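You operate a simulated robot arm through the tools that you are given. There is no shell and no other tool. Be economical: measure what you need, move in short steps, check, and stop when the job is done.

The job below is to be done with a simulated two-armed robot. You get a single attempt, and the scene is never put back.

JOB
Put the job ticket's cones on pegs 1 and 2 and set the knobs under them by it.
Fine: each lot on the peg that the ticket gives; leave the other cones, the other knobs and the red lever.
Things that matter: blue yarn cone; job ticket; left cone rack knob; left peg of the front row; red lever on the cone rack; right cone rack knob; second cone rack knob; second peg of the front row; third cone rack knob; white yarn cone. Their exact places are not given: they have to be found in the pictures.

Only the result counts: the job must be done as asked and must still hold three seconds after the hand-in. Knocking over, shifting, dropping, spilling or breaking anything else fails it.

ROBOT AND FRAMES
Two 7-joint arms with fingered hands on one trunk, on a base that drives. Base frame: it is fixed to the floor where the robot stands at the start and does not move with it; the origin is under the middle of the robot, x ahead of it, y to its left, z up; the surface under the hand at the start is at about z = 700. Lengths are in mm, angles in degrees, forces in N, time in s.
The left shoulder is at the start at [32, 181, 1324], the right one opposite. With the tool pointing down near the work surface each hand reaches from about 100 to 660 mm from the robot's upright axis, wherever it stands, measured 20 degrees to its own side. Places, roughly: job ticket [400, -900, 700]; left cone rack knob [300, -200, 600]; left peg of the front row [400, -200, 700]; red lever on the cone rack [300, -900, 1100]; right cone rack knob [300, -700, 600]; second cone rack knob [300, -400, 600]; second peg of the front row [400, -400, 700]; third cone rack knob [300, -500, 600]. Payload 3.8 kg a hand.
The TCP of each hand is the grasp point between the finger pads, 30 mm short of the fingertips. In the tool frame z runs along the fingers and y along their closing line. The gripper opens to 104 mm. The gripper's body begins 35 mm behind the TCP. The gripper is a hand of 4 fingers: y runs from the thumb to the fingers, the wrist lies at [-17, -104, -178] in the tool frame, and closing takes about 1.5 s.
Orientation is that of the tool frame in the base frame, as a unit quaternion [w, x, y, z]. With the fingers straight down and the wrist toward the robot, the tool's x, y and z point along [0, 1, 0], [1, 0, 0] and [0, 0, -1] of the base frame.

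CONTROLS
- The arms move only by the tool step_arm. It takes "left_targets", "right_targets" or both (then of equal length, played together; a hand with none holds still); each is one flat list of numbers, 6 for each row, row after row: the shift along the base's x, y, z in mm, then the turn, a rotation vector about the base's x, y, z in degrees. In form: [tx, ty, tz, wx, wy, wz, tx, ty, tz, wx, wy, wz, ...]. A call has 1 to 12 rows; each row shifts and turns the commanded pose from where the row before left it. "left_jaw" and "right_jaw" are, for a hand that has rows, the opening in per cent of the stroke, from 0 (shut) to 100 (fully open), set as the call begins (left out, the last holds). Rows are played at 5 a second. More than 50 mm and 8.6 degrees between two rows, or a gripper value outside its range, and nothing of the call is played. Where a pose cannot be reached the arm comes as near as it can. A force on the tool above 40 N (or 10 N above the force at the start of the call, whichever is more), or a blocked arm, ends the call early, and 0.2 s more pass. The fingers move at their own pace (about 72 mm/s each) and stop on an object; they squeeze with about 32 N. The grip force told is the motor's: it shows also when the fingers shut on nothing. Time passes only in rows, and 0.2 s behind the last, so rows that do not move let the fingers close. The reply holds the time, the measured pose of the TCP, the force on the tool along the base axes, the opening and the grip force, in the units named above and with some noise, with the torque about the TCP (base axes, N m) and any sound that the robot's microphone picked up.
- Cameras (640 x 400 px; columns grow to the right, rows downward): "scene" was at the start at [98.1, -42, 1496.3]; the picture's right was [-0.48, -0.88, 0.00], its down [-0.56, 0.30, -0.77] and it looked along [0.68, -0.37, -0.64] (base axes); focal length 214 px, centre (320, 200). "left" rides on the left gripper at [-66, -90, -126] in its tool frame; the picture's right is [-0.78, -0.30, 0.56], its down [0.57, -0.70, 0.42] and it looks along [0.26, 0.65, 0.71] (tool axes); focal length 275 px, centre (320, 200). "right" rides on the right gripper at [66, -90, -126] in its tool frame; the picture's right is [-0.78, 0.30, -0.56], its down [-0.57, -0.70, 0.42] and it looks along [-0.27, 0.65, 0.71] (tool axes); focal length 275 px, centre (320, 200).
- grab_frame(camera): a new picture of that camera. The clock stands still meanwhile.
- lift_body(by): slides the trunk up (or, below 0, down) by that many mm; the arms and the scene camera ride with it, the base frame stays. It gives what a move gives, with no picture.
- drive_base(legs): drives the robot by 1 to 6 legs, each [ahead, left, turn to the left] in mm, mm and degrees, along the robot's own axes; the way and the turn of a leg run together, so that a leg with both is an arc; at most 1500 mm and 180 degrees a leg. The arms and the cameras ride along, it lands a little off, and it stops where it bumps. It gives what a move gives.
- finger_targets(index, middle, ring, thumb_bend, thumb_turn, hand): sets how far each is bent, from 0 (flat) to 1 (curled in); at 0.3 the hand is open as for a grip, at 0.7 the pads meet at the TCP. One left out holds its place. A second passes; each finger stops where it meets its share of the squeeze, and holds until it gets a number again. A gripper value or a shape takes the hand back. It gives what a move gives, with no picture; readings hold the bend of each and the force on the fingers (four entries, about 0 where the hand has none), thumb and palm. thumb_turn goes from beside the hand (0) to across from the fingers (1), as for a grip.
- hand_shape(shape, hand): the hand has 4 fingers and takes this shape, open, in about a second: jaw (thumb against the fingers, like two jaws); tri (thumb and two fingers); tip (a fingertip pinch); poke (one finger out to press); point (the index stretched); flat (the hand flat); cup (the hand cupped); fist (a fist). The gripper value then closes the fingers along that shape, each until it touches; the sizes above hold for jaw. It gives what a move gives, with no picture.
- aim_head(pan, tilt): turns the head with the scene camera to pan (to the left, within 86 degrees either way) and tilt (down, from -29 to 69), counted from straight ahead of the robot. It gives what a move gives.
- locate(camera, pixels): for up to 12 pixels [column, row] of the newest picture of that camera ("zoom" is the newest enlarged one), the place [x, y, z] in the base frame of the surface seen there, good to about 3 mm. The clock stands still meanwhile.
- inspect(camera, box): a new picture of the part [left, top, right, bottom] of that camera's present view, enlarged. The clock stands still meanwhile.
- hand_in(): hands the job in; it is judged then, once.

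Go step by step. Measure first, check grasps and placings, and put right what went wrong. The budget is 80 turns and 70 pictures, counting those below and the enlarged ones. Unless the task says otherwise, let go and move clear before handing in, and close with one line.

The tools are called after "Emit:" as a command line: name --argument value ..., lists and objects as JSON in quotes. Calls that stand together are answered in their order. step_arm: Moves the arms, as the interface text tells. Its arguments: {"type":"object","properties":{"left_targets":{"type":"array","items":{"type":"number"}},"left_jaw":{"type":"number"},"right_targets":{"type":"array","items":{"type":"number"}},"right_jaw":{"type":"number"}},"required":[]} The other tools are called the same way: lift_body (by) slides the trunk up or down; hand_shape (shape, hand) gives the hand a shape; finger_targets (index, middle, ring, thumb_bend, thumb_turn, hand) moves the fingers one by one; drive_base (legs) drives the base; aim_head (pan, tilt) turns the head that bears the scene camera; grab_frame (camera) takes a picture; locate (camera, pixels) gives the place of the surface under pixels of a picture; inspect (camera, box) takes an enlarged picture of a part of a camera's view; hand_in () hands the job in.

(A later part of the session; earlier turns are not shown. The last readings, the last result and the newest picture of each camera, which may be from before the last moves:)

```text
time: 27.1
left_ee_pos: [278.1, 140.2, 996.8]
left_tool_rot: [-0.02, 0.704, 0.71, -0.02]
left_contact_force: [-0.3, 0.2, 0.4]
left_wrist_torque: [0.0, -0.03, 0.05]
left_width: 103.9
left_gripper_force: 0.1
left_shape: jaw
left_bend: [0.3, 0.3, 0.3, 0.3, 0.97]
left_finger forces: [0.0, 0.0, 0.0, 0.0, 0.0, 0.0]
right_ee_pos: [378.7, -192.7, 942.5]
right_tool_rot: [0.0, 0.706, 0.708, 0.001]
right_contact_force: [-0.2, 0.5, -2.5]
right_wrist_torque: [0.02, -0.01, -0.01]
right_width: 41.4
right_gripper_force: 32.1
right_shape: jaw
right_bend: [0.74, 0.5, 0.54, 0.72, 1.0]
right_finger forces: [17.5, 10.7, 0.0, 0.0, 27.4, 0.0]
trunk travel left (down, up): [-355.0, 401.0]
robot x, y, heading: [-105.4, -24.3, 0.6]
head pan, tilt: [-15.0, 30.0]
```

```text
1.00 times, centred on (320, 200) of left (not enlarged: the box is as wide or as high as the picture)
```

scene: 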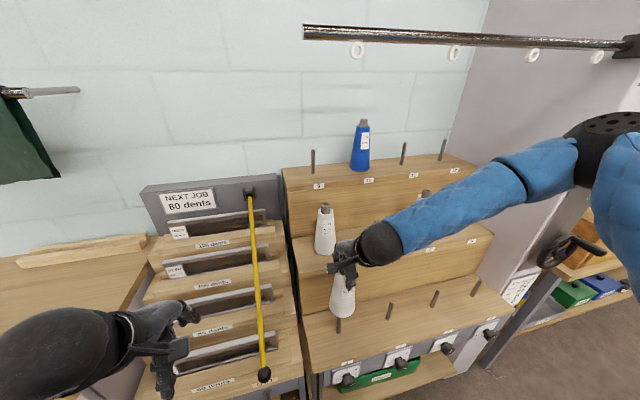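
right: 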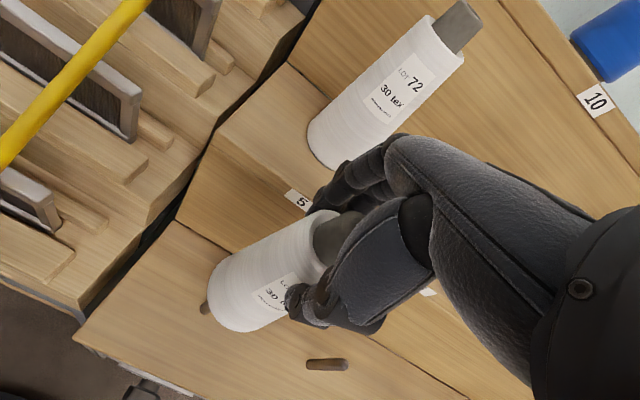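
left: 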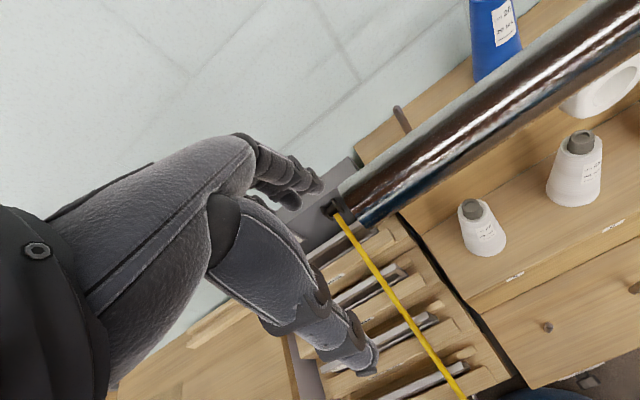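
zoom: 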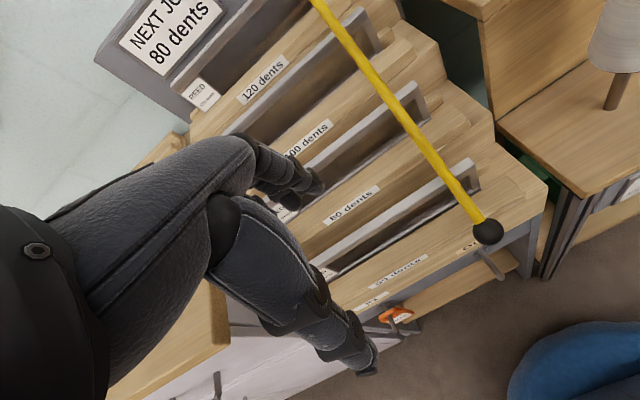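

Laterally the cone lines up with the peg. I'll check the fore-aft alignment by locating the cone's bottom rim.

Emit:
locate --camera "zoom" --pixels '[[490, 183], [482, 60]]'

Emit:
inspect --camera "scene" --box '[320, 290, 370, 340]'

Emit:
locate --camera "scene" --pixels '[[345, 324], [346, 324], [334, 314], [357, 315], [340, 322], [352, 321], [345, 320], [344.5, 330]]'

```text
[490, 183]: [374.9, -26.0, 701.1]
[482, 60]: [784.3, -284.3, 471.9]
```

```text
8.00 times, centred on (345, 315) of scene
```

zoom: 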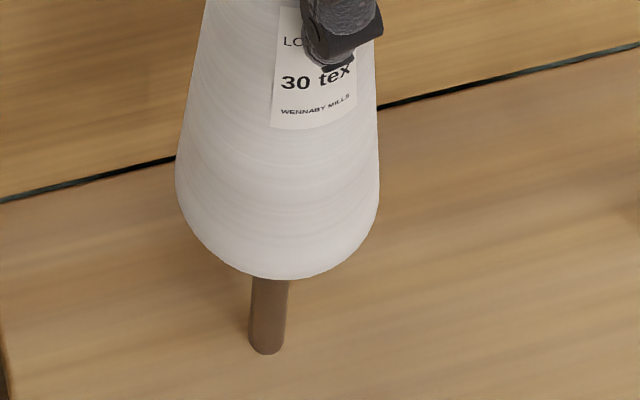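

```text
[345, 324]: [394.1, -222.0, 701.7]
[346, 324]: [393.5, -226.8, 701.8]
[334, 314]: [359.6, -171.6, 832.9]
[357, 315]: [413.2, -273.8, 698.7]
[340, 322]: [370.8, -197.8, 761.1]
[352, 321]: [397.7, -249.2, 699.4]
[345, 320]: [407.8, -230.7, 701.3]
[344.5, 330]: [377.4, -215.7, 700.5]
```

Emit:
locate --camera "zoom" --pixels '[[277, 270], [277, 260], [186, 205], [374, 208], [210, 243], [350, 243], [268, 300], [268, 330], [280, 170]]'

```text
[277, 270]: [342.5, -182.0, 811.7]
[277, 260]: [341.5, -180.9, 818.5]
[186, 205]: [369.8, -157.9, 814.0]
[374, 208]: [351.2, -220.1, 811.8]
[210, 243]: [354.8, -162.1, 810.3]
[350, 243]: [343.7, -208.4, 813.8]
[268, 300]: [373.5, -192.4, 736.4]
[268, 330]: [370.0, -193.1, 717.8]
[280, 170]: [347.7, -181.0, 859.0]
```

The rim points fit a circle centred at about (379,-194), matching the peg within 2 mm. I'll lower slowly, watching the forces.

Emit:
step_arm --right_targets '[-0.5, 0, -10, 0, 0, 0, 0, 0, -10, 0, 0, 0, 0, 0, -10, 0, 0, 0, 0, 0, -10, 0, 0, 0, 0, 0, -10, 0, 0, 0]'

Emit:
inspect --camera "scene" --box '[310, 270, 410, 340]'

```text
time: 28.3
left_ee_pos: [276.5, 140.3, 997.1]
left_tool_rot: [-0.02, 0.704, 0.71, -0.02]
left_contact_force: [0.7, 0.9, -0.3]
left_wrist_torque: [0.02, 0.04, -0.02]
left_width: 103.7
left_gripper_force: 0.1
left_shape: jaw
left_bend: [0.3, 0.3, 0.3, 0.3, 0.97]
left_finger forces: [0.0, 0.0, 0.0, 0.1, 0.1, 0.0]
right_ee_pos: [378.4, -195.2, 894.9]
right_tool_rot: [-0.001, 0.706, 0.708, 0.001]
right_contact_force: [0.1, 0.2, -3.6]
right_wrist_torque: [0.0, 0.0, 0.03]
right_width: 41.2
right_gripper_force: 32.1
right_shape: jaw
right_bend: [0.74, 0.5, 0.54, 0.72, 1.0]
right_finger forces: [17.6, 10.7, 0.0, 0.0, 27.1, 0.0]
right hand out of reach, approached as far as the arm can: row 5
trunk travel left (down, up): [-355.0, 401.0]
robot x, y, heading: [-107.7, -24.9, 0.6]
head pan, tilt: [-15.0, 30.0]
```

```text
5.71 times, centred on (360, 305) of scene
```

zoom: 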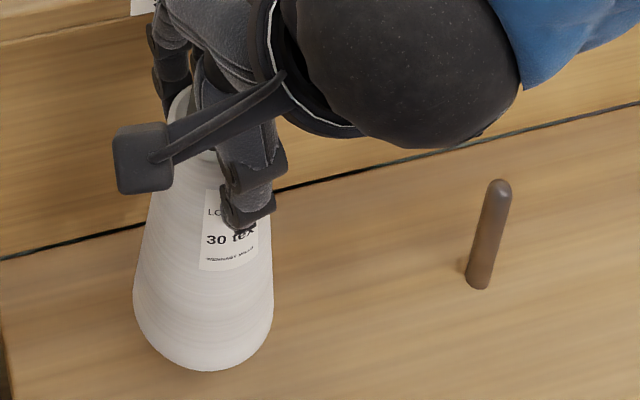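

The peg is inside the cone with no side force, but the arm is at a reach limit. I'll lower the trunk to bring the cone straight down.

Emit:
lift_body --by -42

Emit:
inspect --camera "scene" --box '[310, 250, 410, 320]'

```text
time: 29.1
left_ee_pos: [282.6, 139.6, 947.1]
left_tool_rot: [-0.03, 0.704, 0.709, -0.028]
left_contact_force: [0.3, -0.9, 0.0]
left_wrist_torque: [0.01, 0.01, 0.02]
left_width: 104.1
left_gripper_force: 0.1
left_shape: jaw
left_bend: [0.3, 0.3, 0.3, 0.3, 0.97]
left_finger forces: [0.0, 0.0, 0.0, 0.0, 0.0, 0.0]
right_ee_pos: [376.0, -195.3, 854.2]
right_tool_rot: [0.001, 0.706, 0.709, 0.001]
right_contact_force: [-0.3, -0.8, -3.4]
right_wrist_torque: [0.04, 0.0, 0.01]
right_width: 41.5
right_gripper_force: 32.6
right_shape: jaw
right_bend: [0.74, 0.5, 0.54, 0.72, 1.0]
right_finger forces: [17.4, 10.7, 0.0, 0.0, 27.3, 0.1]
trunk travel left (down, up): [-313.0, 443.0]
robot x, y, heading: [-108.4, -20.7, 0.3]
head pan, tilt: [-15.0, 30.0]
```

```text
5.71 times, centred on (360, 285) of scene
```

zoom: 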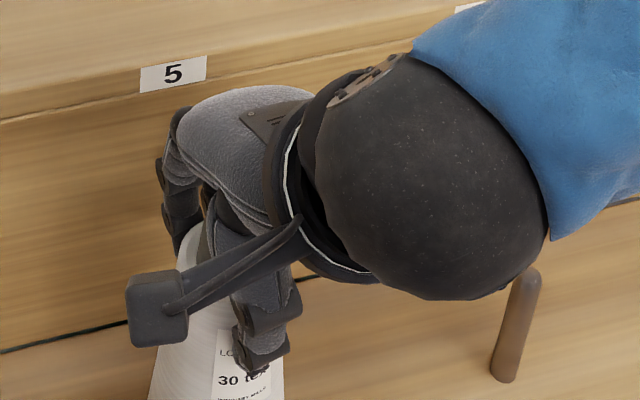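

Still free at TCP z=854; about 10 mm to go. I'll lower in small steps.

Emit:
lift_body --by -7

Emit:
lift_body --by -3

Emit:
grab_frame --camera "right"

```text
time: 29.7
left_ee_pos: [283.2, 139.4, 939.7]
left_tool_rot: [-0.033, 0.703, 0.709, -0.03]
left_contact_force: [0.1, 0.4, -0.1]
left_wrist_torque: [-0.04, -0.04, 0.02]
left_width: 103.7
left_gripper_force: 0.1
left_shape: jaw
left_bend: [0.3, 0.3, 0.3, 0.3, 0.97]
left_finger forces: [0.0, 0.1, 0.0, 0.1, 0.1, 0.0]
right_ee_pos: [376.8, -197.2, 846.2]
right_tool_rot: [0.0, 0.706, 0.708, 0.001]
right_contact_force: [-0.1, 0.3, -2.5]
right_wrist_torque: [-0.01, 0.0, -0.01]
right_width: 41.2
right_gripper_force: 31.6
right_shape: jaw
right_bend: [0.74, 0.5, 0.54, 0.72, 1.0]
right_finger forces: [17.4, 10.6, 0.0, 0.0, 27.3, 0.0]
trunk travel left (down, up): [-306.0, 450.0]
robot x, y, heading: [-105.6, -22.8, 0.5]
head pan, tilt: [-15.0, 30.0]
```

```text
time: 30.2
left_ee_pos: [282.6, 139.8, 937.5]
left_tool_rot: [-0.032, 0.703, 0.71, -0.03]
left_contact_force: [0.4, -0.7, -0.7]
left_wrist_torque: [0.03, -0.03, 0.01]
left_width: 103.7
left_gripper_force: 0.1
left_shape: jaw
left_bend: [0.3, 0.3, 0.3, 0.3, 0.97]
left_finger forces: [0.0, 0.0, 0.0, 0.0, 0.0, 0.0]
right_ee_pos: [376.8, -194.3, 844.5]
right_tool_rot: [0.0, 0.705, 0.709, 0.002]
right_contact_force: [-1.9, 0.0, 9.0]
right_wrist_torque: [-0.03, 0.07, 0.01]
right_width: 41.3
right_gripper_force: 32.2
right_shape: jaw
right_bend: [0.74, 0.5, 0.54, 0.72, 1.0]
right_finger forces: [17.2, 11.2, 0.1, 0.0, 30.3, 0.0]
trunk travel left (down, up): [-303.0, 453.0]
robot x, y, heading: [-107.6, -20.6, 0.7]
head pan, tilt: [-15.0, 30.0]
```

```text
33 pictures are left
```

right: 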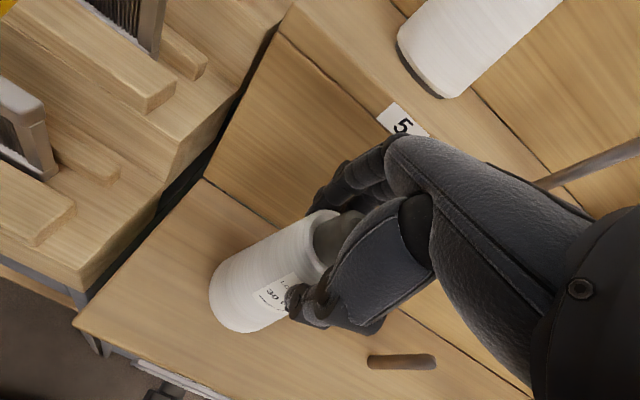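

The cone rests on the shelf at z=844.5 (9 N upward), seated over the peg. I'll open the hand, then rise with the trunk.

Emit:
step_arm --right_targets '[0, 0, 0, 0, 0, 0, 0, 0, 0, 0, 0, 0, 0, 0, 0, 0, 0, 0, 0, 0, 0, 0, 0, 0, 0, 0, 0, 0, 0, 0, 0, 0, 0, 0, 0, 0]' --right_jaw 85

Emit:
lift_body --by 150

Emit:
grab_frame --camera "right"

Emit:
grab_frame --camera "scene"

```text
time: 31.6
left_ee_pos: [283.6, 140.3, 936.0]
left_tool_rot: [-0.032, 0.703, 0.709, -0.032]
left_contact_force: [-0.3, 0.1, -0.8]
left_wrist_torque: [-0.01, -0.01, -0.01]
left_width: 103.9
left_gripper_force: 0.0
left_shape: jaw
left_bend: [0.3, 0.3, 0.3, 0.3, 0.97]
left_finger forces: [0.0, 0.0, 0.0, 0.0, 0.0, 0.1]
right_ee_pos: [376.6, -195.6, 843.6]
right_tool_rot: [0.0, 0.706, 0.709, 0.002]
right_contact_force: [0.7, -0.4, 0.9]
right_wrist_torque: [0.0, -0.01, 0.02]
right_width: 88.0
right_gripper_force: 0.0
right_shape: jaw
right_bend: [0.28, 0.33, 0.31, 0.41, 0.98]
right_finger forces: [0.0, 0.1, 0.1, 0.1, 0.1, 0.0]
trunk travel left (down, up): [-303.0, 453.0]
robot x, y, heading: [-108.0, -27.4, 0.2]
head pan, tilt: [-15.0, 30.0]
```

```text
time: 33.4
left_ee_pos: [285.3, 139.4, 1085.6]
left_tool_rot: [-0.031, 0.703, 0.709, -0.032]
left_contact_force: [0.2, -0.5, 0.0]
left_wrist_torque: [0.01, 0.03, 0.0]
left_width: 103.8
left_gripper_force: 0.0
left_shape: jaw
left_bend: [0.3, 0.3, 0.3, 0.3, 0.97]
left_finger forces: [0.0, 0.0, 0.0, 0.1, 0.0, 0.0]
right_ee_pos: [373.1, -197.2, 1014.5]
right_tool_rot: [0.014, 0.705, 0.709, 0.017]
right_contact_force: [0.6, -0.4, -1.0]
right_wrist_torque: [0.01, 0.0, 0.02]
right_width: 88.4
right_gripper_force: 0.0
right_shape: jaw
right_bend: [0.28, 0.33, 0.31, 0.41, 0.98]
right_finger forces: [0.0, 0.1, 0.1, 0.0, 0.0, 0.0]
trunk travel left (down, up): [-453.0, 303.0]
robot x, y, heading: [-107.1, -22.3, 0.7]
head pan, tilt: [-15.0, 30.0]
```

```text
32 pictures are left
```

right: 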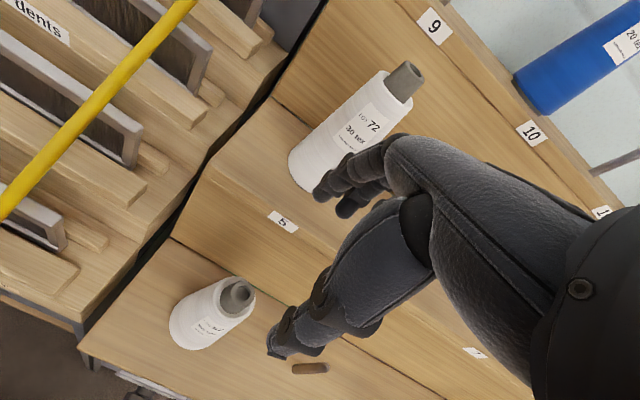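

```text
31 pictures are left
```

scene: 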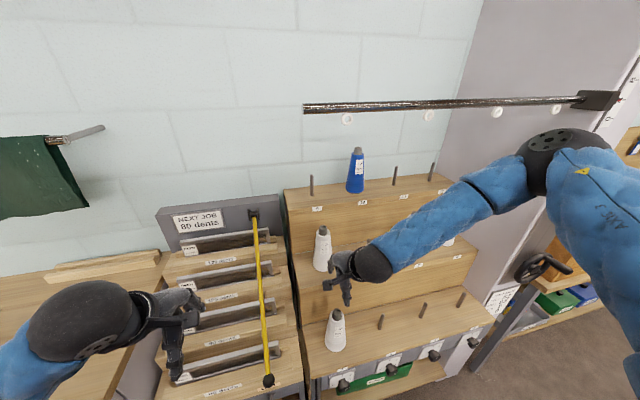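

Cone 62 sits straight on peg 1 (scene 335,330). Next, lot 65: I'll drive right 425 mm at this depth, then raise the hand above the cone tops.

Emit:
drive_base --legs '[[0, -425, -0.4]]'

Emit:
step_arm --right_targets '[0, 0, 33, 0, 2.5, 0, 0, 0, 33, 0, 0, 0, 0, 0, 33, 0, 0, 0, 0, 0, 36, 0, 0, 0]' --right_jaw 100

```text
time: 35.9
left_ee_pos: [286.1, -288.9, 1085.2]
left_tool_rot: [-0.032, 0.707, 0.706, -0.03]
left_contact_force: [-0.2, 0.5, -0.5]
left_wrist_torque: [0.02, -0.01, 0.01]
left_width: 104.0
left_gripper_force: 0.0
left_shape: jaw
left_bend: [0.3, 0.3, 0.3, 0.3, 0.97]
left_finger forces: [0.0, 0.0, 0.0, 0.0, 0.1, 0.0]
right_ee_pos: [372.4, -624.3, 1014.4]
right_tool_rot: [0.014, 0.709, 0.705, 0.018]
right_contact_force: [-0.5, -0.8, 0.4]
right_wrist_torque: [0.01, 0.0, 0.02]
right_width: 88.6
right_gripper_force: 0.0
right_shape: jaw
right_bend: [0.28, 0.33, 0.31, 0.41, 0.98]
right_finger forces: [0.0, 0.0, 0.1, 0.0, 0.0, 0.0]
trunk travel left (down, up): [-453.0, 303.0]
robot x, y, heading: [-108.0, -443.0, -0.2]
head pan, tilt: [-15.0, 30.0]
```

```text
time: 36.9
left_ee_pos: [286.4, -286.7, 1086.8]
left_tool_rot: [-0.032, 0.707, 0.706, -0.031]
left_contact_force: [-0.3, 0.3, 1.0]
left_wrist_torque: [0.03, 0.01, -0.02]
left_width: 103.8
left_gripper_force: 0.0
left_shape: jaw
left_bend: [0.3, 0.3, 0.3, 0.3, 0.97]
left_finger forces: [0.0, 0.1, 0.0, 0.0, 0.0, 0.0]
right_ee_pos: [371.1, -625.1, 1148.6]
right_tool_rot: [-0.002, 0.71, 0.705, 0.002]
right_contact_force: [0.3, -0.1, -0.1]
right_wrist_torque: [-0.01, -0.03, -0.01]
right_width: 103.7
right_gripper_force: 0.0
right_shape: jaw
right_bend: [0.3, 0.3, 0.3, 0.3, 0.97]
right_finger forces: [0.0, 0.1, 0.1, 0.1, 0.0, 0.0]
trunk travel left (down, up): [-453.0, 303.0]
robot x, y, heading: [-110.2, -446.2, 0.0]
head pan, tilt: [-15.0, 30.0]
```

The hand is up at 1148. Before driving in, I'll check where the right elbow is relative to the pillar and red lever.

Emit:
aim_head --pan -40 --tilt 30

Emit:
grab_frame --camera "scene"

```text
time: 37.8
left_ee_pos: [287.4, -287.5, 1086.3]
left_tool_rot: [-0.032, 0.707, 0.706, -0.031]
left_contact_force: [-0.4, -0.1, -0.4]
left_wrist_torque: [-0.01, -0.01, 0.0]
left_width: 103.8
left_gripper_force: 0.0
left_shape: jaw
left_bend: [0.3, 0.3, 0.3, 0.3, 0.97]
left_finger forces: [0.0, 0.0, 0.0, 0.0, 0.0, 0.0]
right_ee_pos: [373.1, -624.6, 1148.1]
right_tool_rot: [-0.001, 0.71, 0.704, 0.002]
right_contact_force: [0.0, 0.0, 0.5]
right_wrist_torque: [0.0, 0.01, -0.01]
right_width: 104.0
right_gripper_force: 0.1
right_shape: jaw
right_bend: [0.3, 0.3, 0.3, 0.3, 0.97]
right_finger forces: [0.0, 0.0, 0.0, 0.0, 0.0, 0.1]
trunk travel left (down, up): [-453.0, 303.0]
robot x, y, heading: [-109.2, -445.7, -0.1]
head pan, tilt: [-40.0, 30.0]
```

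```text
30 pictures are left
```

scene: 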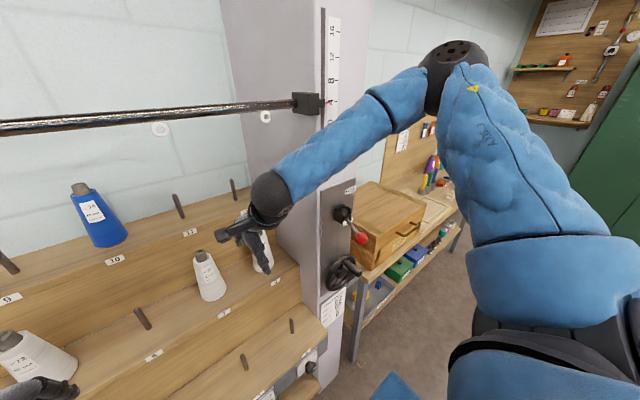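

Emit:
locate --camera "scene" --pixels '[[453, 60], [430, 80], [345, 145], [270, 195], [347, 184], [345, 215], [360, 238], [345, 270], [308, 103], [300, 280], [250, 130], [280, 170]]'

```text
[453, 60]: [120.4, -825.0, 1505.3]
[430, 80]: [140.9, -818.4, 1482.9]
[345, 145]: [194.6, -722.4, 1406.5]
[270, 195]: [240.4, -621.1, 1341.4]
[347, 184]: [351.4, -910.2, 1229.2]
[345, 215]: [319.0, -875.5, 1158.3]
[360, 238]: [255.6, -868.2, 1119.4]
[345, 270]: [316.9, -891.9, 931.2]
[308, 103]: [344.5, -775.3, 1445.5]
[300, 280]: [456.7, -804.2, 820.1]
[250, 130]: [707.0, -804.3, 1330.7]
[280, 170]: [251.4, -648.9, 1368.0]
```

The right elbow sits out at (120,-825,1500), so reaching lot 65 straight on would press the forearm on the pillar corner (352,-804). Instead I'll stand further left with the hand yawed about -40° so the forearm stays clear of pillar and bar.

Emit:
drive_base --legs '[[0, 86, 0]]'

Emit:
lift_body --by -98

Emit:
step_arm --right_targets '[0, 0, 19, 0, 0, -8, 0, 0, 19, 0, 0, -8, 0, 0, 19, 0, 0, -8, 0, 0, 19, 0, 0, -8, 0, 0, 19, 0, 0, -8]'

Emit:
grab_frame --camera "scene"

```text
time: 38.9
left_ee_pos: [285.5, -198.5, 1085.4]
left_tool_rot: [-0.032, 0.708, 0.705, -0.031]
left_contact_force: [0.2, 0.4, 0.7]
left_wrist_torque: [-0.03, -0.01, -0.01]
left_width: 103.7
left_gripper_force: 0.0
left_shape: jaw
left_bend: [0.3, 0.3, 0.3, 0.3, 0.97]
left_finger forces: [0.1, 0.1, 0.0, 0.0, 0.0, 0.1]
right_ee_pos: [372.3, -534.4, 1147.6]
right_tool_rot: [-0.002, 0.709, 0.705, 0.0]
right_contact_force: [-0.7, 0.6, -0.1]
right_wrist_torque: [-0.02, -0.03, 0.01]
right_width: 103.7
right_gripper_force: 0.1
right_shape: jaw
right_bend: [0.3, 0.3, 0.3, 0.3, 0.97]
right_finger forces: [0.0, 0.0, 0.0, 0.0, 0.0, 0.1]
trunk travel left (down, up): [-453.0, 303.0]
robot x, y, heading: [-106.0, -353.4, -0.4]
head pan, tilt: [-40.0, 30.0]
```

```text
time: 40.2
left_ee_pos: [286.1, -198.4, 988.0]
left_tool_rot: [-0.032, 0.707, 0.706, -0.031]
left_contact_force: [0.1, 0.1, 0.4]
left_wrist_torque: [-0.06, -0.02, 0.03]
left_width: 104.0
left_gripper_force: 0.0
left_shape: jaw
left_bend: [0.3, 0.3, 0.3, 0.3, 0.97]
left_finger forces: [0.0, 0.1, 0.1, 0.0, 0.1, 0.0]
right_ee_pos: [372.4, -535.9, 1050.2]
right_tool_rot: [0.0, 0.71, 0.704, 0.002]
right_contact_force: [0.4, -0.2, 1.1]
right_wrist_torque: [0.0, -0.04, 0.0]
right_width: 103.6
right_gripper_force: 0.1
right_shape: jaw
right_bend: [0.3, 0.3, 0.3, 0.3, 0.97]
right_finger forces: [0.1, 0.0, 0.0, 0.1, 0.1, 0.0]
trunk travel left (down, up): [-355.0, 401.0]
robot x, y, heading: [-105.3, -357.3, -0.4]
head pan, tilt: [-40.0, 30.0]
```

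```text
time: 41.5
left_ee_pos: [287.3, -199.2, 987.5]
left_tool_rot: [-0.033, 0.707, 0.706, -0.03]
left_contact_force: [-0.1, -0.3, -0.3]
left_wrist_torque: [-0.04, -0.02, -0.02]
left_width: 103.7
left_gripper_force: 0.0
left_shape: jaw
left_bend: [0.3, 0.3, 0.3, 0.3, 0.97]
left_finger forces: [0.0, 0.1, 0.1, 0.1, 0.0, 0.0]
right_ee_pos: [373.0, -535.2, 1144.3]
right_tool_rot: [-0.001, 0.908, 0.419, 0.002]
right_contact_force: [0.8, 0.6, -0.5]
right_wrist_torque: [-0.01, 0.0, 0.0]
right_width: 103.9
right_gripper_force: 0.1
right_shape: jaw
right_bend: [0.3, 0.3, 0.3, 0.3, 0.97]
right_finger forces: [0.0, 0.0, 0.0, 0.0, 0.0, 0.0]
trunk travel left (down, up): [-355.0, 401.0]
robot x, y, heading: [-107.7, -359.5, -0.3]
head pan, tilt: [-40.0, 30.0]
```

```text
29 pictures are left
```

scene: 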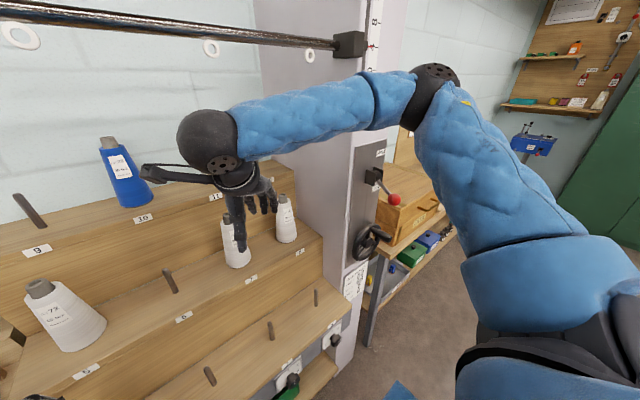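

The yawed pose works. I'll check elbow and forearm position, then drive ahead 100 mm.

Emit:
locate --camera "scene" --pixels '[[435, 75], [415, 95], [370, 95], [230, 130]]'

Emit:
drive_base --legs '[[100, 0, 0.2]]'

Emit:
step_arm --right_targets '[16, -39, 0, 0, 0, 0, 16, -39, 0, 0, 0, 0, 16, -38, 0, 0, 0, 0]'

Emit:
grab_frame --camera "scene"

Emit:
grab_frame --camera "right"

```text
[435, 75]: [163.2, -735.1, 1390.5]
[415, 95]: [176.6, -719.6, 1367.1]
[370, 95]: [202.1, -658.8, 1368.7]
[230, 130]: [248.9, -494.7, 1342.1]
```

```text
time: 42.6
left_ee_pos: [387.5, -198.1, 987.5]
left_tool_rot: [-0.032, 0.705, 0.707, -0.032]
left_contact_force: [-0.9, -0.8, -0.4]
left_wrist_torque: [0.03, 0.04, 0.02]
left_width: 104.1
left_gripper_force: 0.0
left_shape: jaw
left_bend: [0.3, 0.3, 0.3, 0.3, 0.97]
left_finger forces: [0.0, 0.0, 0.0, 0.1, 0.0, 0.0]
right_ee_pos: [474.8, -534.2, 1142.8]
right_tool_rot: [-0.001, 0.907, 0.421, 0.001]
right_contact_force: [0.3, -0.2, 0.2]
right_wrist_torque: [-0.02, 0.02, -0.02]
right_width: 103.6
right_gripper_force: 0.1
right_shape: jaw
right_bend: [0.3, 0.3, 0.3, 0.3, 0.97]
right_finger forces: [0.1, 0.0, 0.1, 0.1, 0.0, 0.1]
trunk travel left (down, up): [-355.0, 401.0]
robot x, y, heading: [-5.4, -355.7, -0.1]
head pan, tilt: [-40.0, 30.0]
```

```text
time: 43.4
left_ee_pos: [387.2, -198.4, 989.4]
left_tool_rot: [-0.032, 0.706, 0.707, -0.03]
left_contact_force: [-0.6, -0.2, 0.6]
left_wrist_torque: [0.01, 0.0, 0.0]
left_width: 103.8
left_gripper_force: 0.0
left_shape: jaw
left_bend: [0.3, 0.3, 0.3, 0.3, 0.97]
left_finger forces: [0.1, 0.0, 0.0, 0.0, 0.0, 0.0]
right_ee_pos: [519.1, -650.7, 1146.1]
right_tool_rot: [-0.001, 0.907, 0.421, 0.002]
right_contact_force: [0.7, 0.0, -0.2]
right_wrist_torque: [0.02, -0.02, 0.01]
right_width: 103.9
right_gripper_force: 0.0
right_shape: jaw
right_bend: [0.3, 0.3, 0.3, 0.3, 0.97]
right_finger forces: [0.0, 0.0, 0.1, 0.0, 0.0, 0.0]
trunk travel left (down, up): [-355.0, 401.0]
robot x, y, heading: [-7.5, -357.1, 0.1]
head pan, tilt: [-40.0, 30.0]
```

```text
28 pictures are left
```

scene: 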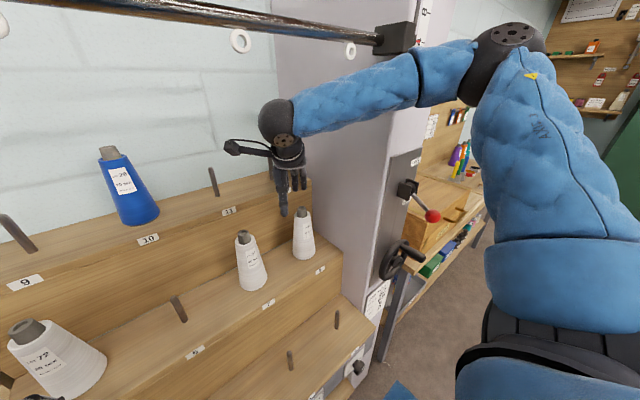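

```text
27 pictures are left
```

right: 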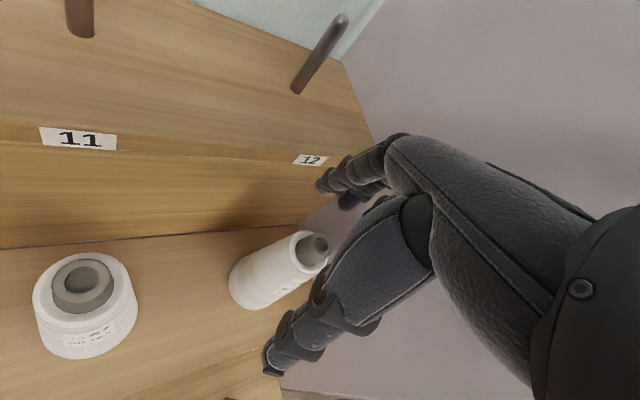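

Nearly there. I'll check the elbow/forearm margins and measure the lot 65 tube's rim.

Emit:
locate --camera "scene" --pixels '[[505, 40], [475, 75], [440, 70], [350, 90], [398, 40]]'

Emit:
inspect --camera "right" --box '[220, 215, 340, 315]'

```text
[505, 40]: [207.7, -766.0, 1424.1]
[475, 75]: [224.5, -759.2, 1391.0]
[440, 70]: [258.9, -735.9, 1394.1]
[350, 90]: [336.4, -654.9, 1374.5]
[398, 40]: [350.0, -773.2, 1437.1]
```

```text
4.00 times, centred on (280, 265) of right
```

zoom: 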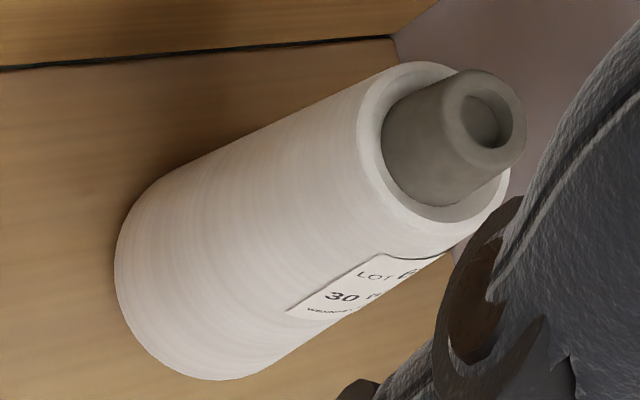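

Emit:
locate --camera "zoom" --pixels '[[455, 118], [518, 118], [485, 78], [487, 158], [462, 90], [512, 148], [462, 145]]'

```text
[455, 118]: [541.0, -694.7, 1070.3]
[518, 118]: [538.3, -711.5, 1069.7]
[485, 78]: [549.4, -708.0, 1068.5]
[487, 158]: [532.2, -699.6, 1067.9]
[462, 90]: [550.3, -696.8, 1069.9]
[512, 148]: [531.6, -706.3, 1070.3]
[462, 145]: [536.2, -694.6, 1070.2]
```

The tube centre is at (540,-702), top 1070; forearm clears pillar and block by a few cm. I'll move over it with the jaw at 82 % and come down.

Emit:
step_arm --right_targets '[7, -17, 0, 0, 0, 0, 7, -17, 0, 0, 0, 0, 7, -17.3, 0, 0, 0, 0, 0, 0, 0, 0, 0, 0, 0, 0, -20, 0, 0, 0, 0, 0, -20, 0, 0, 0, 0, 0, -20, 0, 0, 0, 0, 0, -20, 0, 0, 0, 0, 0, -20, 0, 0, 0]' --right_jaw 82

Emit:
grab_frame --camera "right"

Emit:
grab_frame --camera "scene"

```text
time: 45.4
left_ee_pos: [386.3, -197.8, 989.3]
left_tool_rot: [-0.031, 0.706, 0.707, -0.031]
left_contact_force: [0.8, 0.6, -0.1]
left_wrist_torque: [-0.01, 0.0, -0.03]
left_width: 103.7
left_gripper_force: 0.0
left_shape: jaw
left_bend: [0.3, 0.3, 0.3, 0.3, 0.97]
left_finger forces: [0.0, 0.1, 0.0, 0.0, 0.0, 0.0]
right_ee_pos: [541.3, -702.6, 1043.6]
right_tool_rot: [-0.001, 0.907, 0.422, 0.002]
right_contact_force: [0.7, 0.8, 1.0]
right_wrist_torque: [0.07, 0.03, -0.01]
right_width: 85.5
right_gripper_force: 0.0
right_shape: jaw
right_bend: [0.27, 0.33, 0.31, 0.45, 0.98]
right_finger forces: [0.1, 0.1, 0.1, 0.0, 0.0, 0.0]
trunk travel left (down, up): [-355.0, 401.0]
robot x, y, heading: [-4.0, -356.3, 0.2]
head pan, tilt: [-40.0, 30.0]
```

```text
25 pictures are left
```

right: 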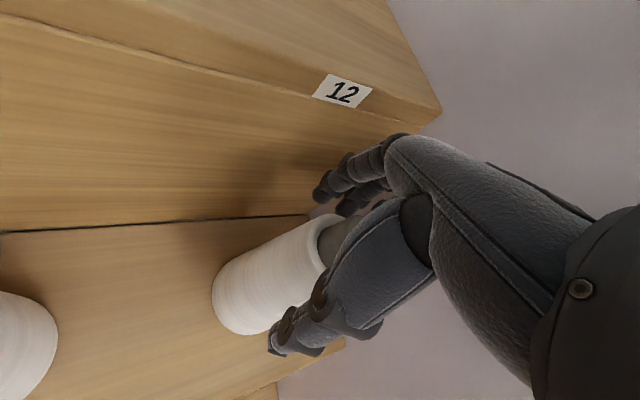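

```text
24 pictures are left
```

scene: 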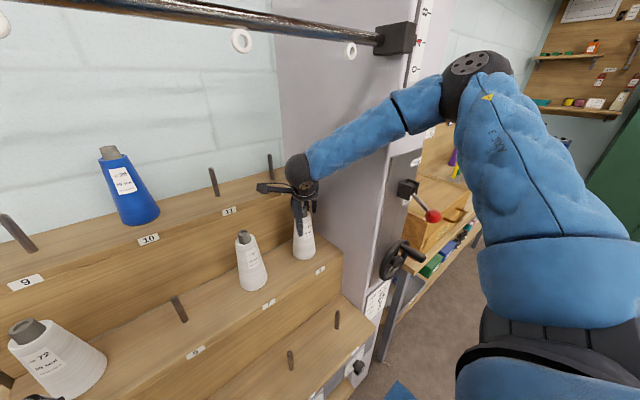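

The hand straddles the cone as before. I'll close, then lift 100 mm.

Emit:
step_arm --right_targets '[0, 0, 0, 0, 0, 0, 0, 0, 0, 0, 0, 0, 0, 0, 0, 0, 0, 0, 0, 0, 0, 0, 0, 0, 0, 0, 0, 0, 0, 0, 0, 0, 0, 0, 0, 0, 0, 0, 0, 0, 0, 0, 0, 0, 0, 0, 0, 0]' --right_jaw 0

Emit:
step_arm --right_targets '[0, 0, 10, 0, 0, 0, 0, 0, 15, 0, 0, 0, 0, 0, 25, 0, 0, 0, 0, 0, 25, 0, 0, 0, 0, 0, 25, 0, 0, 0]'

Emit:
grab_frame --camera "scene"

```text
time: 47.2
left_ee_pos: [386.3, -197.3, 989.0]
left_tool_rot: [-0.032, 0.705, 0.707, -0.031]
left_contact_force: [0.1, -0.5, -0.1]
left_wrist_torque: [-0.01, 0.01, 0.0]
left_width: 103.7
left_gripper_force: 0.1
left_shape: jaw
left_bend: [0.3, 0.3, 0.3, 0.3, 0.97]
left_finger forces: [0.1, 0.0, 0.0, 0.0, 0.1, 0.0]
right_ee_pos: [540.9, -703.3, 1044.7]
right_tool_rot: [0.0, 0.907, 0.421, 0.001]
right_contact_force: [-0.8, -0.1, -0.3]
right_wrist_torque: [0.05, 0.01, 0.01]
right_width: 42.0
right_gripper_force: 32.0
right_shape: jaw
right_bend: [0.74, 0.49, 0.53, 0.72, 1.0]
right_finger forces: [16.5, 10.3, 0.1, 0.0, 27.8, 0.0]
trunk travel left (down, up): [-355.0, 401.0]
robot x, y, heading: [-4.4, -354.1, 0.0]
head pan, tilt: [-40.0, 30.0]
```

```text
time: 48.4
left_ee_pos: [386.6, -197.6, 988.7]
left_tool_rot: [-0.032, 0.706, 0.706, -0.03]
left_contact_force: [-0.3, 0.7, 0.0]
left_wrist_torque: [-0.02, 0.01, 0.02]
left_width: 103.6
left_gripper_force: 0.0
left_shape: jaw
left_bend: [0.3, 0.3, 0.3, 0.3, 0.97]
left_finger forces: [0.1, 0.0, 0.0, 0.0, 0.0, 0.0]
right_ee_pos: [541.0, -700.3, 1145.1]
right_tool_rot: [-0.001, 0.907, 0.421, 0.001]
right_contact_force: [-0.3, 0.4, -2.1]
right_wrist_torque: [-0.01, -0.01, -0.01]
right_width: 41.7
right_gripper_force: 31.9
right_shape: jaw
right_bend: [0.74, 0.49, 0.53, 0.72, 1.0]
right_finger forces: [17.2, 10.4, 0.0, 0.0, 27.3, 0.2]
trunk travel left (down, up): [-355.0, 401.0]
robot x, y, heading: [-9.6, -356.3, 0.3]
head pan, tilt: [-40.0, 30.0]
```

```text
23 pictures are left
```

scene: 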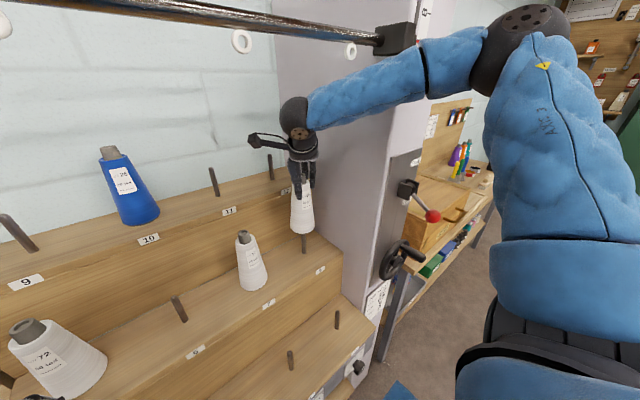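

Lot 65 is held and off its peg. I'll back out 120 mm, then drive left 165 mm, with the cone (bottom ≈1000) clear of everything.

Emit:
drive_base --legs '[[-120, 0, 0], [0, 165, 0]]'

Emit:
aim_head --pan -15 --tilt 30

```text
time: 50.7
left_ee_pos: [266.4, -30.3, 986.8]
left_tool_rot: [-0.032, 0.705, 0.707, -0.032]
left_contact_force: [-0.5, 0.6, 0.0]
left_wrist_torque: [-0.03, 0.01, -0.01]
left_width: 104.0
left_gripper_force: 0.0
left_shape: jaw
left_bend: [0.3, 0.3, 0.3, 0.3, 0.97]
left_finger forces: [0.0, 0.0, 0.0, 0.0, 0.0, 0.1]
right_ee_pos: [423.1, -532.1, 1144.2]
right_tool_rot: [-0.001, 0.907, 0.421, 0.002]
right_contact_force: [-0.6, 1.6, -2.7]
right_wrist_torque: [-0.05, 0.0, 0.0]
right_width: 41.7
right_gripper_force: 32.3
right_shape: jaw
right_bend: [0.74, 0.49, 0.53, 0.72, 1.0]
right_finger forces: [17.2, 10.4, 0.0, 0.1, 27.4, 0.0]
trunk travel left (down, up): [-355.0, 401.0]
robot x, y, heading: [-124.6, -193.7, 0.5]
head pan, tilt: [-40.0, 30.0]
```

```text
time: 51.6
left_ee_pos: [267.4, -31.5, 988.8]
left_tool_rot: [-0.032, 0.705, 0.708, -0.031]
left_contact_force: [0.0, -0.3, 0.5]
left_wrist_torque: [0.01, -0.02, -0.02]
left_width: 103.7
left_gripper_force: 0.0
left_shape: jaw
left_bend: [0.3, 0.3, 0.3, 0.3, 0.97]
left_finger forces: [0.0, 0.0, 0.0, 0.0, 0.0, 0.1]
right_ee_pos: [423.6, -534.9, 1142.9]
right_tool_rot: [0.0, 0.907, 0.422, 0.002]
right_contact_force: [0.8, -0.7, -2.5]
right_wrist_torque: [-0.03, -0.01, -0.03]
right_width: 41.9
right_gripper_force: 32.2
right_shape: jaw
right_bend: [0.74, 0.49, 0.53, 0.72, 1.0]
right_finger forces: [17.2, 10.6, 0.0, 0.0, 27.3, 0.0]
trunk travel left (down, up): [-355.0, 401.0]
robot x, y, heading: [-122.7, -191.1, 0.0]
head pan, tilt: [-15.0, 30.0]
```

Now I'll bring the cone over peg 2 while turning the hand back to straight.

Emit:
step_arm --right_targets '[-12, 16, -14, 0, 0, 5, -12, 20, -20, 0, 0, 5, -12, 22, -22, 0, 0, 5, -10, 22, -24, 0, 0, 5, 0, 22, -24, 0, 0, 5, 0, 22, -24, 0, 0, 5, 0, 23, -24, 0, 0, 5, 0, 24, -25, 0, 0, 5]'

Emit:
inspect --camera "scene" --box '[290, 210, 460, 350]'

```text
time: 53.4
left_ee_pos: [268.1, -32.6, 987.7]
left_tool_rot: [-0.032, 0.705, 0.707, -0.031]
left_contact_force: [0.9, 1.1, 0.5]
left_wrist_torque: [-0.01, 0.01, 0.01]
left_width: 103.8
left_gripper_force: 0.0
left_shape: jaw
left_bend: [0.3, 0.3, 0.3, 0.3, 0.97]
left_finger forces: [0.0, 0.0, 0.0, 0.0, 0.0, 0.0]
right_ee_pos: [376.9, -363.7, 966.4]
right_tool_rot: [-0.001, 0.707, 0.707, 0.001]
right_contact_force: [0.2, -0.2, -3.3]
right_wrist_torque: [-0.01, 0.01, -0.02]
right_width: 41.8
right_gripper_force: 32.0
right_shape: jaw
right_bend: [0.74, 0.49, 0.53, 0.72, 1.0]
right_finger forces: [17.2, 10.5, 0.0, 0.0, 27.0, 0.1]
trunk travel left (down, up): [-355.0, 401.0]
robot x, y, heading: [-126.1, -193.2, 0.3]
head pan, tilt: [-15.0, 30.0]
```

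```text
2.86 times, centred on (375, 280) of scene
```

zoom: 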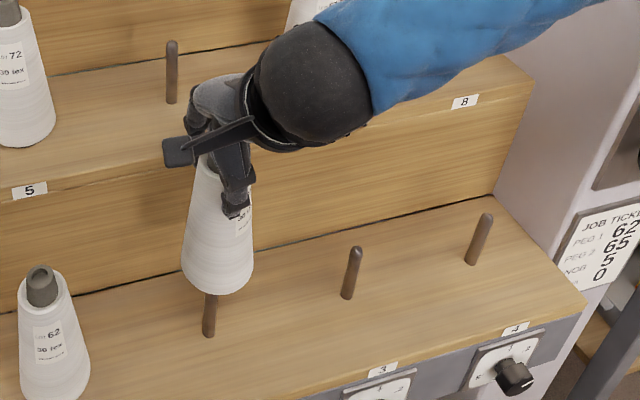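

The cone hangs over peg 2. I'll lower 22 mm and fit its rim against the peg.

Emit:
step_arm --right_targets '[1, 1, -11, 0, 0, 0, 0, 0, -11, 0, 0, 0]'

Emit:
inspect --camera "scene" --box '[320, 285, 380, 335]'

```text
time: 54.0
left_ee_pos: [267.3, -31.1, 987.9]
left_tool_rot: [-0.032, 0.705, 0.708, -0.031]
left_contact_force: [-0.4, -0.2, 0.1]
left_wrist_torque: [0.01, 0.04, -0.01]
left_width: 103.8
left_gripper_force: 0.1
left_shape: jaw
left_bend: [0.3, 0.3, 0.3, 0.3, 0.97]
left_finger forces: [0.0, 0.1, 0.0, 0.1, 0.1, 0.0]
right_ee_pos: [377.4, -363.4, 944.7]
right_tool_rot: [0.0, 0.707, 0.707, 0.002]
right_contact_force: [0.6, -0.5, -3.0]
right_wrist_torque: [0.02, 0.01, 0.02]
right_width: 41.8
right_gripper_force: 31.9
right_shape: jaw
right_bend: [0.74, 0.49, 0.53, 0.72, 1.0]
right_finger forces: [17.3, 10.4, 0.1, 0.1, 27.0, 0.1]
trunk travel left (down, up): [-355.0, 401.0]
robot x, y, heading: [-125.8, -189.9, 0.1]
head pan, tilt: [-15.0, 30.0]
```

```text
8.00 times, centred on (350, 310) of scene
```

zoom: 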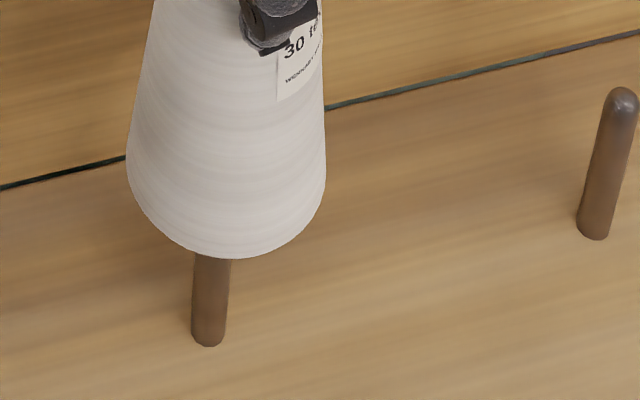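

Emit:
locate --camera "zoom" --pixels '[[232, 250], [134, 180], [321, 190], [165, 226], [295, 226], [211, 290], [208, 330], [612, 160], [622, 92]]'

```text
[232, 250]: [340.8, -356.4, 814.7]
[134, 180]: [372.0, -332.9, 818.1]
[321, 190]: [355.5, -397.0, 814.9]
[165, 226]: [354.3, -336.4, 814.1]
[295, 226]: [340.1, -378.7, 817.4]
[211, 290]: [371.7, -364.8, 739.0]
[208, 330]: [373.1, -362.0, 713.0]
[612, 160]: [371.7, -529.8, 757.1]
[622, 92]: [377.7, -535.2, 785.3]
```

The rim fits a centre of about (378,-366), the peg is at y≈-363; I'll shift 2.5 mm left and lower.

Emit:
step_arm --right_targets '[0.5, 2.5, 0, 0, 0, 0, 0, 0, -10, 0, 0, 0, 0, 0, -10, 0, 0, 0, 0, 0, -10, 0, 0, 0, 0, 0, -8, 0, 0, 0]'

Emit:
inspect --camera "scene" --box '[310, 270, 410, 340]'

```text
time: 55.2
left_ee_pos: [266.6, -31.4, 987.8]
left_tool_rot: [-0.033, 0.705, 0.708, -0.031]
left_contact_force: [1.0, -0.4, 0.5]
left_wrist_torque: [0.02, -0.01, -0.01]
left_width: 103.7
left_gripper_force: 0.0
left_shape: jaw
left_bend: [0.3, 0.3, 0.3, 0.3, 0.97]
left_finger forces: [0.0, 0.1, 0.0, 0.0, 0.0, 0.1]
right_ee_pos: [378.8, -360.2, 906.9]
right_tool_rot: [-0.001, 0.708, 0.707, 0.002]
right_contact_force: [-0.4, 0.3, -3.5]
right_wrist_torque: [-0.04, -0.04, -0.02]
right_width: 41.8
right_gripper_force: 31.6
right_shape: jaw
right_bend: [0.74, 0.49, 0.53, 0.72, 1.0]
right_finger forces: [17.3, 10.4, 0.0, 0.0, 27.1, 0.0]
trunk travel left (down, up): [-355.0, 401.0]
robot x, y, heading: [-122.8, -188.6, 0.1]
head pan, tilt: [-15.0, 30.0]
```

```text
5.71 times, centred on (360, 305) of scene
```

zoom: 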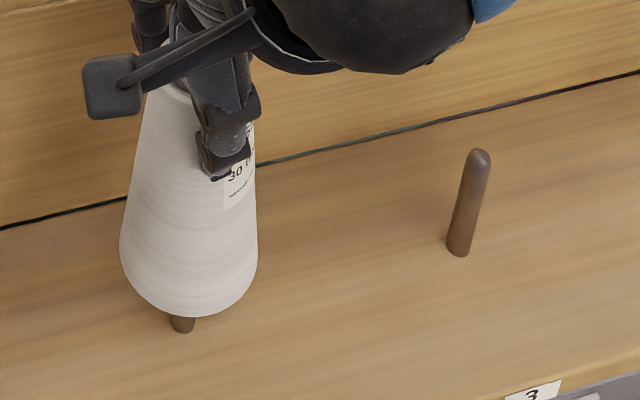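

The peg has entered with no side force. I'll lower the rest with the trunk, ending in small steps.

Emit:
lift_body --by -30

Emit:
lift_body --by -24

Emit:
lift_body --by -6

```text
time: 55.9
left_ee_pos: [266.7, -31.2, 959.8]
left_tool_rot: [-0.031, 0.705, 0.708, -0.03]
left_contact_force: [0.2, 0.1, 0.1]
left_wrist_torque: [-0.01, -0.01, 0.05]
left_width: 104.1
left_gripper_force: 0.1
left_shape: jaw
left_bend: [0.3, 0.3, 0.3, 0.3, 0.97]
left_finger forces: [0.0, 0.0, 0.0, 0.0, 0.1, 0.0]
right_ee_pos: [378.0, -359.5, 878.3]
right_tool_rot: [0.0, 0.708, 0.706, 0.003]
right_contact_force: [-0.5, -0.5, -1.8]
right_wrist_torque: [-0.03, -0.05, -0.04]
right_width: 41.6
right_gripper_force: 31.5
right_shape: jaw
right_bend: [0.74, 0.49, 0.53, 0.72, 1.0]
right_finger forces: [17.3, 10.4, 0.1, 0.0, 27.1, 0.0]
trunk travel left (down, up): [-325.0, 431.0]
robot x, y, heading: [-123.4, -191.8, 0.4]
head pan, tilt: [-15.0, 30.0]
```

```text
time: 56.6
left_ee_pos: [266.4, -31.3, 934.2]
left_tool_rot: [-0.032, 0.706, 0.707, -0.031]
left_contact_force: [-0.7, 0.4, 0.2]
left_wrist_torque: [-0.03, -0.02, -0.03]
left_width: 104.0
left_gripper_force: 0.0
left_shape: jaw
left_bend: [0.3, 0.3, 0.3, 0.3, 0.97]
left_finger forces: [0.1, 0.1, 0.1, 0.0, 0.0, 0.0]
right_ee_pos: [379.0, -359.1, 854.2]
right_tool_rot: [0.0, 0.708, 0.707, 0.001]
right_contact_force: [-0.5, -0.1, -2.0]
right_wrist_torque: [-0.01, -0.03, -0.01]
right_width: 41.7
right_gripper_force: 32.4
right_shape: jaw
right_bend: [0.74, 0.49, 0.53, 0.72, 1.0]
right_finger forces: [17.3, 10.4, 0.1, 0.1, 27.1, 0.0]
trunk travel left (down, up): [-301.0, 455.0]
robot x, y, heading: [-124.1, -191.3, 0.5]
head pan, tilt: [-15.0, 30.0]
```

```text
time: 57.2
left_ee_pos: [269.6, -31.2, 927.8]
left_tool_rot: [-0.034, 0.705, 0.707, -0.032]
left_contact_force: [0.6, 0.2, 0.2]
left_wrist_torque: [-0.02, -0.03, 0.0]
left_width: 103.8
left_gripper_force: 0.0
left_shape: jaw
left_bend: [0.3, 0.3, 0.3, 0.3, 0.97]
left_finger forces: [0.1, 0.0, 0.0, 0.0, 0.1, 0.0]
right_ee_pos: [376.9, -359.0, 847.5]
right_tool_rot: [0.0, 0.708, 0.706, 0.002]
right_contact_force: [0.1, -0.2, -2.9]
right_wrist_torque: [-0.02, 0.01, 0.03]
right_width: 41.8
right_gripper_force: 31.9
right_shape: jaw
right_bend: [0.74, 0.49, 0.53, 0.72, 1.0]
right_finger forces: [17.3, 10.3, 0.0, 0.0, 27.2, 0.1]
trunk travel left (down, up): [-295.0, 461.0]
robot x, y, heading: [-124.8, -189.3, 0.3]
head pan, tilt: [-15.0, 30.0]
```

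Emit:
lift_body --by -3

```text
time: 57.7
left_ee_pos: [269.2, -32.0, 925.4]
left_tool_rot: [-0.033, 0.706, 0.707, -0.032]
left_contact_force: [-0.1, 0.0, 0.0]
left_wrist_torque: [-0.02, -0.02, 0.03]
left_width: 103.9
left_gripper_force: 0.0
left_shape: jaw
left_bend: [0.3, 0.3, 0.3, 0.3, 0.97]
left_finger forces: [0.0, 0.0, 0.1, 0.0, 0.0, 0.0]
right_ee_pos: [378.9, -359.0, 844.6]
right_tool_rot: [-0.002, 0.708, 0.707, 0.001]
right_contact_force: [-0.8, 0.3, -1.5]
right_wrist_torque: [0.02, -0.04, 0.02]
right_width: 41.8
right_gripper_force: 32.0
right_shape: jaw
right_bend: [0.74, 0.49, 0.53, 0.72, 1.0]
right_finger forces: [17.3, 10.5, 0.1, 0.0, 27.3, 0.0]
trunk travel left (down, up): [-292.0, 464.0]
robot x, y, heading: [-125.4, -195.7, 0.1]
head pan, tilt: [-15.0, 30.0]
```

At z=844.6 the load is easing (-1.5 N) but it is not yet clearly seated; 2 mm more.

Emit:
lift_body --by -2

```text
time: 58.2
left_ee_pos: [269.3, -32.3, 922.5]
left_tool_rot: [-0.033, 0.706, 0.707, -0.032]
left_contact_force: [-0.4, 0.3, -0.5]
left_wrist_torque: [-0.02, 0.02, 0.01]
left_width: 103.8
left_gripper_force: 0.0
left_shape: jaw
left_bend: [0.3, 0.3, 0.3, 0.3, 0.97]
left_finger forces: [0.0, 0.0, 0.0, 0.0, 0.0, 0.0]
right_ee_pos: [379.0, -359.1, 843.7]
right_tool_rot: [-0.001, 0.708, 0.707, 0.003]
right_contact_force: [-1.4, 0.5, 7.2]
right_wrist_torque: [-0.01, 0.03, -0.02]
right_width: 41.8
right_gripper_force: 32.3
right_shape: jaw
right_bend: [0.74, 0.49, 0.53, 0.72, 1.0]
right_finger forces: [17.3, 10.8, 0.0, 0.1, 29.5, 0.1]
trunk travel left (down, up): [-290.0, 466.0]
robot x, y, heading: [-124.9, -191.3, 0.2]
head pan, tilt: [-15.0, 30.0]
```

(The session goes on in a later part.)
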